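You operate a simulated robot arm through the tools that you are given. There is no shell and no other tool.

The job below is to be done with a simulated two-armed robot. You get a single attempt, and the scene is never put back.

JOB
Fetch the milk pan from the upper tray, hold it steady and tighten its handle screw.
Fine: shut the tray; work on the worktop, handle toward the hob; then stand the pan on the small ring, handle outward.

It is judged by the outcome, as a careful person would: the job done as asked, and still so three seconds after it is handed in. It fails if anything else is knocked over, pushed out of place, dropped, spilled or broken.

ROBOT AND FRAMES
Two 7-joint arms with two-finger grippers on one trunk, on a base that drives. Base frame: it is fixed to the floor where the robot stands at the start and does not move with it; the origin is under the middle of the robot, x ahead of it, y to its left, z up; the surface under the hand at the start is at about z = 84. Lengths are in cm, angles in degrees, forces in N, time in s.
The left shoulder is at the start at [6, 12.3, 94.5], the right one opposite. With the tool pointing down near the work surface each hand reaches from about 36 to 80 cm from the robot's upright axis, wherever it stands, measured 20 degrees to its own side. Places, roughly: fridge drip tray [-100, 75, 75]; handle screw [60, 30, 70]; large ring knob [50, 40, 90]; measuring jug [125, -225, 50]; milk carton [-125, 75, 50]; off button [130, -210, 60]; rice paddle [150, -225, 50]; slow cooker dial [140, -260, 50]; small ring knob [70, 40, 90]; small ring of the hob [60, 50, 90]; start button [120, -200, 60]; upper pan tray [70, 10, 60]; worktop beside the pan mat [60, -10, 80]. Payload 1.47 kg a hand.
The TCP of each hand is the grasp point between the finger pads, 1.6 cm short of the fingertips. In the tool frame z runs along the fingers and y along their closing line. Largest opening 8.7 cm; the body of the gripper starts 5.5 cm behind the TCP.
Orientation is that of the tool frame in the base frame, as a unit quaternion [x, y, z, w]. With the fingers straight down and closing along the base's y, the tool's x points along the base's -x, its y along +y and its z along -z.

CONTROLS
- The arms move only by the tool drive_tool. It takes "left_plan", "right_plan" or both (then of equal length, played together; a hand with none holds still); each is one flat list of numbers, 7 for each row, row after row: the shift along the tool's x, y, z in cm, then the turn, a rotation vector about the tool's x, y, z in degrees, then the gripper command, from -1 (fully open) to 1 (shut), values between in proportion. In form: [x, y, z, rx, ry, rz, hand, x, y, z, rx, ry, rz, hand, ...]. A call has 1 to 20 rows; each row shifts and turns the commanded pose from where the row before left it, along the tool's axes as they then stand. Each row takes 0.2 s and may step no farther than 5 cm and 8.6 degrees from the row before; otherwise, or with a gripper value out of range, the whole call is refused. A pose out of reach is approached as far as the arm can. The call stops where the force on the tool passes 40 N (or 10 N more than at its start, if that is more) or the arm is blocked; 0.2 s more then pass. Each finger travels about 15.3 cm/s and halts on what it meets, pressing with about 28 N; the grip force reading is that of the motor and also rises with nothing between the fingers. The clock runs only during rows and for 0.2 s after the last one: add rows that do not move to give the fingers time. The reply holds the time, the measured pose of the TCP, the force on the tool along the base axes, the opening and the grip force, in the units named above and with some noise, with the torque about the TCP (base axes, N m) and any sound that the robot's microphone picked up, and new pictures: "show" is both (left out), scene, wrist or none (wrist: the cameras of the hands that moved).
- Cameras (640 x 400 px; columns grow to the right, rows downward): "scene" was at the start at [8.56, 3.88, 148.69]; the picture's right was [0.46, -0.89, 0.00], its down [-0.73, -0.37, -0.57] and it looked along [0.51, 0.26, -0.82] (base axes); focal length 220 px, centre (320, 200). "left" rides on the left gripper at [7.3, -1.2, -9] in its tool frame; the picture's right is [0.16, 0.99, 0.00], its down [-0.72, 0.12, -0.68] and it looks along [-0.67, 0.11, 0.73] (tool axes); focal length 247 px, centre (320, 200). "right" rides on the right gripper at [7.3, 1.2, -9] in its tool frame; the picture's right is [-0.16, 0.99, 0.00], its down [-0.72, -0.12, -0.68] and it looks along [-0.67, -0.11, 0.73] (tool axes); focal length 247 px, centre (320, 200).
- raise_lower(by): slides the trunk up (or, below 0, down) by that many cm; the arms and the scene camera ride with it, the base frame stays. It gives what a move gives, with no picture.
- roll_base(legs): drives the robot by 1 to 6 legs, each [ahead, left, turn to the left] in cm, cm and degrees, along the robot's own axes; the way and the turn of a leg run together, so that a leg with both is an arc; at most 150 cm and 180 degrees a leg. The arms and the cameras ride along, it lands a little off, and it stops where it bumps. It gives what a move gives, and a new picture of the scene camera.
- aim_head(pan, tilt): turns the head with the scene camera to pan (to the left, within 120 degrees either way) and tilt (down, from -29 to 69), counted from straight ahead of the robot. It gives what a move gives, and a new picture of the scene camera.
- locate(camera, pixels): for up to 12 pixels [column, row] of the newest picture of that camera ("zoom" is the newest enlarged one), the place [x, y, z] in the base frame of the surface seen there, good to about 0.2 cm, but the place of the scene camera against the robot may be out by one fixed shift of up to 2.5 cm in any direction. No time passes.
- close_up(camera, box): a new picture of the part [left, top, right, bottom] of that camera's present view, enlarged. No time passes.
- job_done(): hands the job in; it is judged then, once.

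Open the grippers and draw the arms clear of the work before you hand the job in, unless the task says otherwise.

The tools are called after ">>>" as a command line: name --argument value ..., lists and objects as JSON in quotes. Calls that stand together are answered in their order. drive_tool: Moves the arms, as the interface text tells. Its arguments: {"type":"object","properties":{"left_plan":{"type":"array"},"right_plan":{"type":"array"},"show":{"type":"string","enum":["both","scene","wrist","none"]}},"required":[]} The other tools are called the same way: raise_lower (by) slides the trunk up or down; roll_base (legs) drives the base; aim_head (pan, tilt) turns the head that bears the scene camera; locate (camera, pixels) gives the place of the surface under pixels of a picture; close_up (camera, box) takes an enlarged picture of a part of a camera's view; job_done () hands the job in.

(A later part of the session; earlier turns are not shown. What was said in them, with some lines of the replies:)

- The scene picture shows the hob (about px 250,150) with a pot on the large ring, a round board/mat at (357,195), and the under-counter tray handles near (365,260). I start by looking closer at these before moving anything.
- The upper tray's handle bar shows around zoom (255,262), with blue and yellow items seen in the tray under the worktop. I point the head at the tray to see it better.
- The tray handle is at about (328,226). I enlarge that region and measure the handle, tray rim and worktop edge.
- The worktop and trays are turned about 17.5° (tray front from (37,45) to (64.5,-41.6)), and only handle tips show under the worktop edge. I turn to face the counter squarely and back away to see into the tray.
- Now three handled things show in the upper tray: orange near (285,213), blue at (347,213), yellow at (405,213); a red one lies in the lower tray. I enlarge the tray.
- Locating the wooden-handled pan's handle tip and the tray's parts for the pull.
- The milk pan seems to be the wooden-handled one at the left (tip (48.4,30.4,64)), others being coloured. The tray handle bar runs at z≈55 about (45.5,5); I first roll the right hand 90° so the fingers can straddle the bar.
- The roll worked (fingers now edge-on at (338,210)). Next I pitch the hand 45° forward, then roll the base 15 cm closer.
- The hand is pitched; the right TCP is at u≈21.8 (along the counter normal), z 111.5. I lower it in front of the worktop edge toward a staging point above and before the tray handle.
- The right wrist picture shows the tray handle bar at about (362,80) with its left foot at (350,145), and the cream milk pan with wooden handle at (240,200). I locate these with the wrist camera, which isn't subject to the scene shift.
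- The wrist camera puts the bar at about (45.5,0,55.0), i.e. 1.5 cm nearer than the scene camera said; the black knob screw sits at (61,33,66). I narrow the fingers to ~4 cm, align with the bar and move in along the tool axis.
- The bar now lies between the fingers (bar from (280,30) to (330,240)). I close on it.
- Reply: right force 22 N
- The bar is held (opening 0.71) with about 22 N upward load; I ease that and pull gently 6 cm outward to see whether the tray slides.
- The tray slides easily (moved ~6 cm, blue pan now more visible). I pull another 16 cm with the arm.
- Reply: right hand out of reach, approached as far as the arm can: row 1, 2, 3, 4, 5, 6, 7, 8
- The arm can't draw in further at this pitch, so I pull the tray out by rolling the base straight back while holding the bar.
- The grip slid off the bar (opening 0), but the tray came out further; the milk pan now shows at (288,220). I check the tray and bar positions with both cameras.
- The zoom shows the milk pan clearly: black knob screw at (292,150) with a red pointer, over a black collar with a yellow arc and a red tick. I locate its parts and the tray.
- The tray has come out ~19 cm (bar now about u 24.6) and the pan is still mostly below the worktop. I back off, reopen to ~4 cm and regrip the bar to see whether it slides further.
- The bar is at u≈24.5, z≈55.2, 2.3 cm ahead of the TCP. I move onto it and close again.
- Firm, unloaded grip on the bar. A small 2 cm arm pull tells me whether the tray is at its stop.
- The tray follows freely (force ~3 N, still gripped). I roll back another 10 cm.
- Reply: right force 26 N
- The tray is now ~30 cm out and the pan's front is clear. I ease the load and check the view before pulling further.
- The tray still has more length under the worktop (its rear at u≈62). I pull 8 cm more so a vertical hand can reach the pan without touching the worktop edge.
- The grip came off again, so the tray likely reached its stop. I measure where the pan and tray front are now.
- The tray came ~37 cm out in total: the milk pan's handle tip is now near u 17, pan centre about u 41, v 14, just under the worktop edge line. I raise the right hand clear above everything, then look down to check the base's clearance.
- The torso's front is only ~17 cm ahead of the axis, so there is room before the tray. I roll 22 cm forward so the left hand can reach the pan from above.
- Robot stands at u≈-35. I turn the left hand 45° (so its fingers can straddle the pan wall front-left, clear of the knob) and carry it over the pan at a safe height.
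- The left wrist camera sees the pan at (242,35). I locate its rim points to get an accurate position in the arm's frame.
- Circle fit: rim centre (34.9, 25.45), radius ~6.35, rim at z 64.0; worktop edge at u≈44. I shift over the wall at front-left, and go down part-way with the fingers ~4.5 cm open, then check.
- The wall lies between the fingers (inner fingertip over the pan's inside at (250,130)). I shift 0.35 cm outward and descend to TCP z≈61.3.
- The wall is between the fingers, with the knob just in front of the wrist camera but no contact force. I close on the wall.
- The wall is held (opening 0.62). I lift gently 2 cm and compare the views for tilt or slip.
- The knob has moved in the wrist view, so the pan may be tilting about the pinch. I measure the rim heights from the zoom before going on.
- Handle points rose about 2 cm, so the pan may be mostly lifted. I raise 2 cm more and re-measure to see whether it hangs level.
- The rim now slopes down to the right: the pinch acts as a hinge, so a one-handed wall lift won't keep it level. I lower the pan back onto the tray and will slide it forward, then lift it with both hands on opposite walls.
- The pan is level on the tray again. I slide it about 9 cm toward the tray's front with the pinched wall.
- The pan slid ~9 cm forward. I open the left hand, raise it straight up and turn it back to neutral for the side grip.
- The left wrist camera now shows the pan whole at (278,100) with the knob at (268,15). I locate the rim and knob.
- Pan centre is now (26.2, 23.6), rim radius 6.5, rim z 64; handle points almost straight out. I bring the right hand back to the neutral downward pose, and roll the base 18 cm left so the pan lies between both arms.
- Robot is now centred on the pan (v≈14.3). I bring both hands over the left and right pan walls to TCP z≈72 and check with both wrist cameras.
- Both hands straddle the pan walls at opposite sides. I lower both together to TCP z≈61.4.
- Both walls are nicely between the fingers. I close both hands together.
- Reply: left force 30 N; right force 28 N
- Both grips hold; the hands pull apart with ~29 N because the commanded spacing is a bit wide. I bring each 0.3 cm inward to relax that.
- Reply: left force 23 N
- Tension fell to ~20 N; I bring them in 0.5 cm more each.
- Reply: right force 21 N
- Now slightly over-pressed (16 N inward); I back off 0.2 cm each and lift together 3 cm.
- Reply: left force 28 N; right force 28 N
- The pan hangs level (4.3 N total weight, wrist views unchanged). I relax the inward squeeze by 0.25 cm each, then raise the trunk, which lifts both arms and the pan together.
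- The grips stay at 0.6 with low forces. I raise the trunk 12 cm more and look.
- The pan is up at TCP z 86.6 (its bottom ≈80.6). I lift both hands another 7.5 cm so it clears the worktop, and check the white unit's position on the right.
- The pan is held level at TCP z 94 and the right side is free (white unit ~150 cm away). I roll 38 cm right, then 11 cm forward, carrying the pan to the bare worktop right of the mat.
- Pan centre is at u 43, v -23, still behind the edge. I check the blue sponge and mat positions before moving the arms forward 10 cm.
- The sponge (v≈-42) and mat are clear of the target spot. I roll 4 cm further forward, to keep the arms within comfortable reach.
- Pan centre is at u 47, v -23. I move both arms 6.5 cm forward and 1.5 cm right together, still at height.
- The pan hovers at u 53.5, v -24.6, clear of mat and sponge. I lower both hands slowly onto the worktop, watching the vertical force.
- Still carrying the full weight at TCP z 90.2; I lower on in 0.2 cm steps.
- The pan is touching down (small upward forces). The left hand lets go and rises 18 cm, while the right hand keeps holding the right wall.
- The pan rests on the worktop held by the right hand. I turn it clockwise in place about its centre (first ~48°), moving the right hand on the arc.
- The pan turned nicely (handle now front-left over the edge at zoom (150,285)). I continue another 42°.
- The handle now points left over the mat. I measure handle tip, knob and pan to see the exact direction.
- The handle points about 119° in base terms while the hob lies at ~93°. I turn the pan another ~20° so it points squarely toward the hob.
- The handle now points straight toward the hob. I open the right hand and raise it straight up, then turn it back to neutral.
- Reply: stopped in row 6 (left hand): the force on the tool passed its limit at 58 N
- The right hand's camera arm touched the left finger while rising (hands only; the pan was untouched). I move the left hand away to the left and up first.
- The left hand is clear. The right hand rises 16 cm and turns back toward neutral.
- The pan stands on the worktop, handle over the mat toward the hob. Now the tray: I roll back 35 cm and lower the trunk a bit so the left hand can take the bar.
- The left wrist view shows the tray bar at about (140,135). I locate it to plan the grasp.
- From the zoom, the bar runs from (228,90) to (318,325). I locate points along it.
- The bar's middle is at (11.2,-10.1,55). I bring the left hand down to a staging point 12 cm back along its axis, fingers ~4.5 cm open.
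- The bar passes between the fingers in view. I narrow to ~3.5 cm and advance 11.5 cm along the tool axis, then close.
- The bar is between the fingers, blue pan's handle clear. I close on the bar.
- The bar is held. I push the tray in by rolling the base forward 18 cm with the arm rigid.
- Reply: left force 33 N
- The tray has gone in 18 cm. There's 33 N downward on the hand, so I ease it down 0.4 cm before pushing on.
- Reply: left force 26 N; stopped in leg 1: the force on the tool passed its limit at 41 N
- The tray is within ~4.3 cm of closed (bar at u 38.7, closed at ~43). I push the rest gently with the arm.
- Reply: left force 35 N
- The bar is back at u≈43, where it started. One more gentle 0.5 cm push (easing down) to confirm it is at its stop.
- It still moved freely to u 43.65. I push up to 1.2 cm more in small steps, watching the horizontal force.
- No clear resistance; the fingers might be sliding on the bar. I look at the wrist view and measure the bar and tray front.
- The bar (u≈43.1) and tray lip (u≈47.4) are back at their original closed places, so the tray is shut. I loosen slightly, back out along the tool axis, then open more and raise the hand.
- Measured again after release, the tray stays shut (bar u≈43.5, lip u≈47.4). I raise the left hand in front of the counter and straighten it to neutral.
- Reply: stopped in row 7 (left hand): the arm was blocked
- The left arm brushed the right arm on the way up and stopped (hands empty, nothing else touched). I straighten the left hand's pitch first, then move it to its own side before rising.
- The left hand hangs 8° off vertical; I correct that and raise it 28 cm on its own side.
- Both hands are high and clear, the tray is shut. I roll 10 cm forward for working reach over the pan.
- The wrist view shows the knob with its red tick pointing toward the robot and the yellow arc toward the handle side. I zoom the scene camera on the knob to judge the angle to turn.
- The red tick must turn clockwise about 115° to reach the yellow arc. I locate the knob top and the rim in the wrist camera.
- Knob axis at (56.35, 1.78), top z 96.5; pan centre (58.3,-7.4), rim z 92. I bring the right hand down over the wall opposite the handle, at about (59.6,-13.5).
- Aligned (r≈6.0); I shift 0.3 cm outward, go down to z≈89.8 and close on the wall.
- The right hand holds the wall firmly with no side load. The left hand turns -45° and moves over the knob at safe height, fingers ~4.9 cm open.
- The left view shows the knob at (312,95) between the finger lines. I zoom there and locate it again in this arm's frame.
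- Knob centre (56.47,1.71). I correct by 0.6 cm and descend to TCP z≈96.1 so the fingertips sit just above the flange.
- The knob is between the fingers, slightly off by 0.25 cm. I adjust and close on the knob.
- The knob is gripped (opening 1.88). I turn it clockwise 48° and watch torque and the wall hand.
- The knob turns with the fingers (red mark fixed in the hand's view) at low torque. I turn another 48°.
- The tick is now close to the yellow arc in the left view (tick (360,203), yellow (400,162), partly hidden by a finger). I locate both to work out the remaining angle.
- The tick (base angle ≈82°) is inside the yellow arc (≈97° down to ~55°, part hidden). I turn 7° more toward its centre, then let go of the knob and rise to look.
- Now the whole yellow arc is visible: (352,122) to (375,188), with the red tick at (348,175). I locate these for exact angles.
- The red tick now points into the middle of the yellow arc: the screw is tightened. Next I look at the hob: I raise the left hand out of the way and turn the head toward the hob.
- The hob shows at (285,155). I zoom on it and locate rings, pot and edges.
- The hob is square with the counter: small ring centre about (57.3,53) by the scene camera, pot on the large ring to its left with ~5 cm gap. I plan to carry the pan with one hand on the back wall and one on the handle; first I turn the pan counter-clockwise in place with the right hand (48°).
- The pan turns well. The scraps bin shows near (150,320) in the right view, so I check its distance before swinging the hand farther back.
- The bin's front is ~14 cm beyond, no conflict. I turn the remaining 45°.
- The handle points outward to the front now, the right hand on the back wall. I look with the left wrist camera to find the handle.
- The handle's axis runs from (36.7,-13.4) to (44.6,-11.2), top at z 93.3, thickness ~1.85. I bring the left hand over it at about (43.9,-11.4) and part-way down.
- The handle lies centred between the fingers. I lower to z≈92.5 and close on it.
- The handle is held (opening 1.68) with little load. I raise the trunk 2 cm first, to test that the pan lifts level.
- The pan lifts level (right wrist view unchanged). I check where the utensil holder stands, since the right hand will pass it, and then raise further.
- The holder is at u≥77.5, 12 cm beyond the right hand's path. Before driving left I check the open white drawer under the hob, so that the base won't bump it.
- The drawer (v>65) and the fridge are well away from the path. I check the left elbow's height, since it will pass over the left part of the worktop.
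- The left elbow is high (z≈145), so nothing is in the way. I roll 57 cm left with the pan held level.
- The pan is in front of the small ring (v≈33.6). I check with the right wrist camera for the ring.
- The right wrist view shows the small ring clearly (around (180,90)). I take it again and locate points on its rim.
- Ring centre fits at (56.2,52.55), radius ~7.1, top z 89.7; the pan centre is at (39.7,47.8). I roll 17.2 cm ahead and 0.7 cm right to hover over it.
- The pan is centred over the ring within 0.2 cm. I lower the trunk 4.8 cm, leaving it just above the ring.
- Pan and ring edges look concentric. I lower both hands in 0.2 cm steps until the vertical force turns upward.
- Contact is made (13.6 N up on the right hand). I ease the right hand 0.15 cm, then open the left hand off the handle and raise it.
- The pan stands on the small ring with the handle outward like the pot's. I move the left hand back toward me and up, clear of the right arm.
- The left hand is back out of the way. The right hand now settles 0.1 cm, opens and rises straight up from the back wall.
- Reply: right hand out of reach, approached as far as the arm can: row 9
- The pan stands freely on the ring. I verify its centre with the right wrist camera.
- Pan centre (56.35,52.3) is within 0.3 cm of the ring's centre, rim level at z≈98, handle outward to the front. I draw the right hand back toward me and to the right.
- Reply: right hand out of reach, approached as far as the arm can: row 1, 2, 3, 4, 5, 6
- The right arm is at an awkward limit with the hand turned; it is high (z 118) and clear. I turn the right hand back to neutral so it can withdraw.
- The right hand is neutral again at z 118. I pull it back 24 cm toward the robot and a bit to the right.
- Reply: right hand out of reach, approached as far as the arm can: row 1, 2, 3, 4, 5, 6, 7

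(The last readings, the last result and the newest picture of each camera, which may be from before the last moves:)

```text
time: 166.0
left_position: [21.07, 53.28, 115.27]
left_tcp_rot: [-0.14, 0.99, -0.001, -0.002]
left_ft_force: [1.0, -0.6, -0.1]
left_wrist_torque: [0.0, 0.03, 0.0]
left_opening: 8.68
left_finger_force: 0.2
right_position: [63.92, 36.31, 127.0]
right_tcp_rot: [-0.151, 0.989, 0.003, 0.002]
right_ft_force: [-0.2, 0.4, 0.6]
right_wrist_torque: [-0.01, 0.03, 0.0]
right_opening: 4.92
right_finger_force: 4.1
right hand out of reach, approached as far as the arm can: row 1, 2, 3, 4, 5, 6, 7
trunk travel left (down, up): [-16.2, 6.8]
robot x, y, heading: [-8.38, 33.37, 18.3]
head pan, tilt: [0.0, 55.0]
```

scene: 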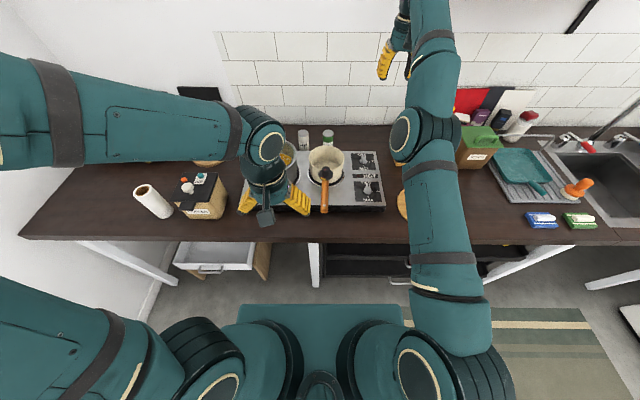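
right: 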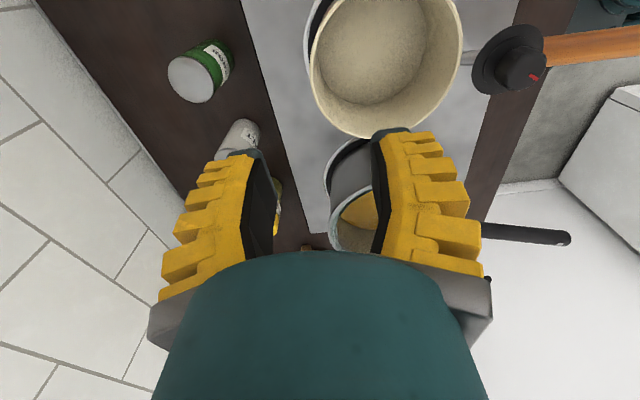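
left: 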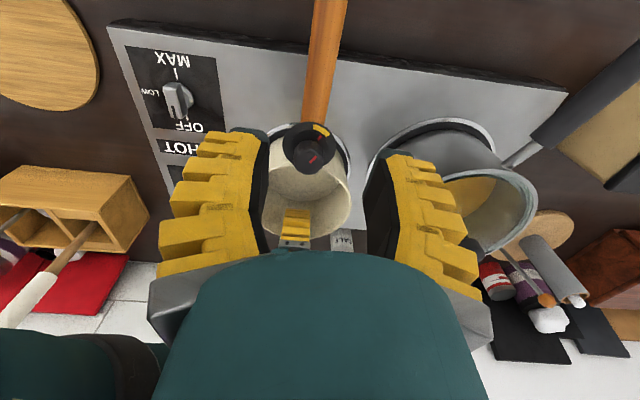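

The arm's posture limits pulling in, so I withdraw by rolling the base straight back 30 cm; both hands are far above everything.

>>> roll_base --legs '[[-30, 0, 0]]'

>>> drive_tool --right_plan '[0, 0, 0, 0, 0, 0, -1, 0, 0, 0, 0, 0, 0, -1, 0, 0, 0, 0, 0, 0, -1]' --show "both"

```text
time: 168.0
left_position: [-7.02, 44.08, 115.16]
left_tcp_rot: [-0.145, 0.989, -0.001, -0.001]
left_ft_force: [-0.3, -0.6, -0.3]
left_wrist_torque: [0.02, 0.01, 0.0]
left_opening: 8.69
left_finger_force: 0.0
right_position: [36.06, 27.47, 127.14]
right_tcp_rot: [-0.155, 0.988, 0.003, 0.002]
right_ft_force: [0.0, -0.2, 0.9]
right_wrist_torque: [0.0, 0.01, -0.03]
right_opening: 4.9
right_finger_force: 4.7
trunk travel left (down, up): [-16.2, 6.8]
robot x, y, heading: [-36.01, 24.25, 18.8]
head pan, tilt: [0.0, 55.0]
```

scene: 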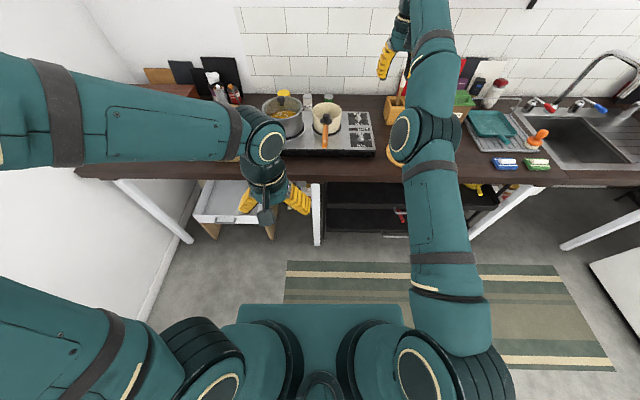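

```text
time: 168.8
left_position: [-6.83, 44.08, 115.13]
left_tcp_rot: [-0.145, 0.989, -0.001, -0.001]
left_ft_force: [0.2, -0.3, 0.7]
left_wrist_torque: [0.03, 0.02, 0.02]
left_opening: 8.71
left_finger_force: 0.1
right_position: [36.09, 27.49, 127.03]
right_tcp_rot: [-0.155, 0.988, 0.003, 0.002]
right_ft_force: [0.5, -0.2, 1.3]
right_wrist_torque: [0.01, 0.01, 0.01]
right_opening: 8.71
right_finger_force: 0.2
trunk travel left (down, up): [-16.2, 6.8]
robot x, y, heading: [-36.11, 23.99, 19.1]
head pan, tilt: [0.0, 55.0]
```

scene: 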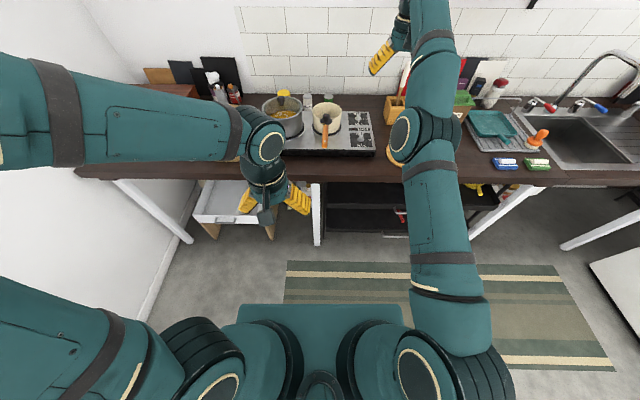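
right: 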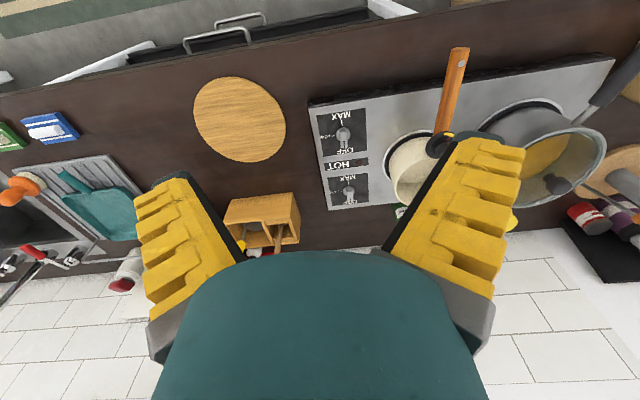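

Everything looks in place from here. I take close views of the pan, the screw and the trays for a final check.

>>> close_up --camera "scene" --box '[250, 80, 390, 170]'

>>> close_up --camera "scene" --box '[300, 105, 350, 155]'

>>> close_up --camera "right" --box '[100, 0, 420, 200]'

```text
4.44 times, centred on (320, 125) of scene
```

zoom: 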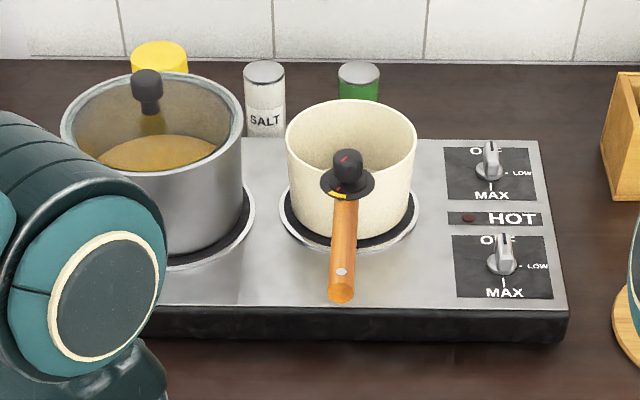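

```text
8.00 times, centred on (325, 130) of scene
```

zoom: 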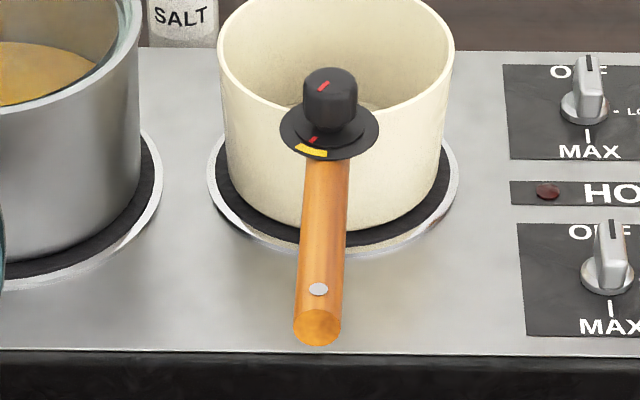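

```text
2.00 times, centred on (260, 100) of right
```

zoom: 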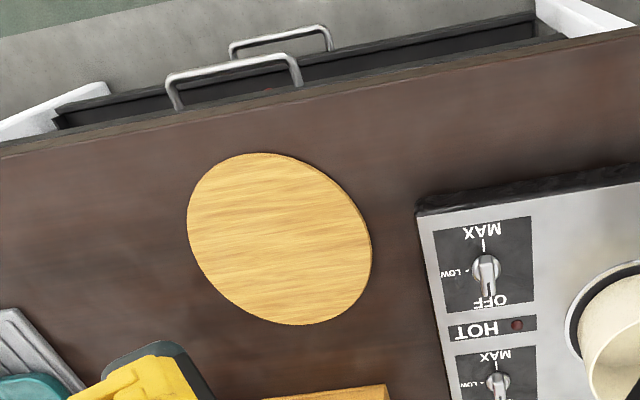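

Pan centred on the small ring, handle outward, red tick in the yellow arc, dials still OFF. One last measurement confirms the tray is shut.

>>> locate --camera "zoom" --pixels '[[235, 68], [180, 80], [285, 60], [280, 38], [235, 45], [240, 240], [100, 110], [200, 120]]'

```text
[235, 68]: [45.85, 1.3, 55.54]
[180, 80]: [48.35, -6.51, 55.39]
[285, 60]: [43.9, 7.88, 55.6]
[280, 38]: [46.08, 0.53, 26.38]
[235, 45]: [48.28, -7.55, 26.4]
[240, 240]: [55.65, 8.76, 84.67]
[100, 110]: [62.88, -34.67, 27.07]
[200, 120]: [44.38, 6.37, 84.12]
```

The tray bar sits in line with the untouched lower tray's bar, so it is shut. Both grippers are open, and the arms are clear of the work. I hand the job in.

>>> job_done

```text
The job is handed in.
```

The milk pan is standing on the small ring with its handle screw tightened and its handle pointing outward, and the job is handed in.

- **Tray:** I opened the upper tray, lifted the pan out with both hands, and shut the tray again. After shutting, the tray front measured back where it started.
- **Screw:** With the pan on the worktop and its handle toward the hob, one hand held the pan wall. The other turned the knob clockwise about 100°, until its red mark sat inside the yellow arc. I took the yellow arc to mean "tight"; the knob turned at low torque and never came to a hard stop.
- **Hob:** The pan's centre is within 0.3 cm of the ring's centre. Its handle points toward the front of the worktop, like the handle of the pot beside it. Both hob dials still read OFF.

While holding the pan I slid it about 9 cm along the tray floor and turned it in place on the worktop. My two arms touched each other twice, but no other object was touched. Nothing was spilled, dropped or knocked over that I could see. Both grippers are open and the arms are clear.
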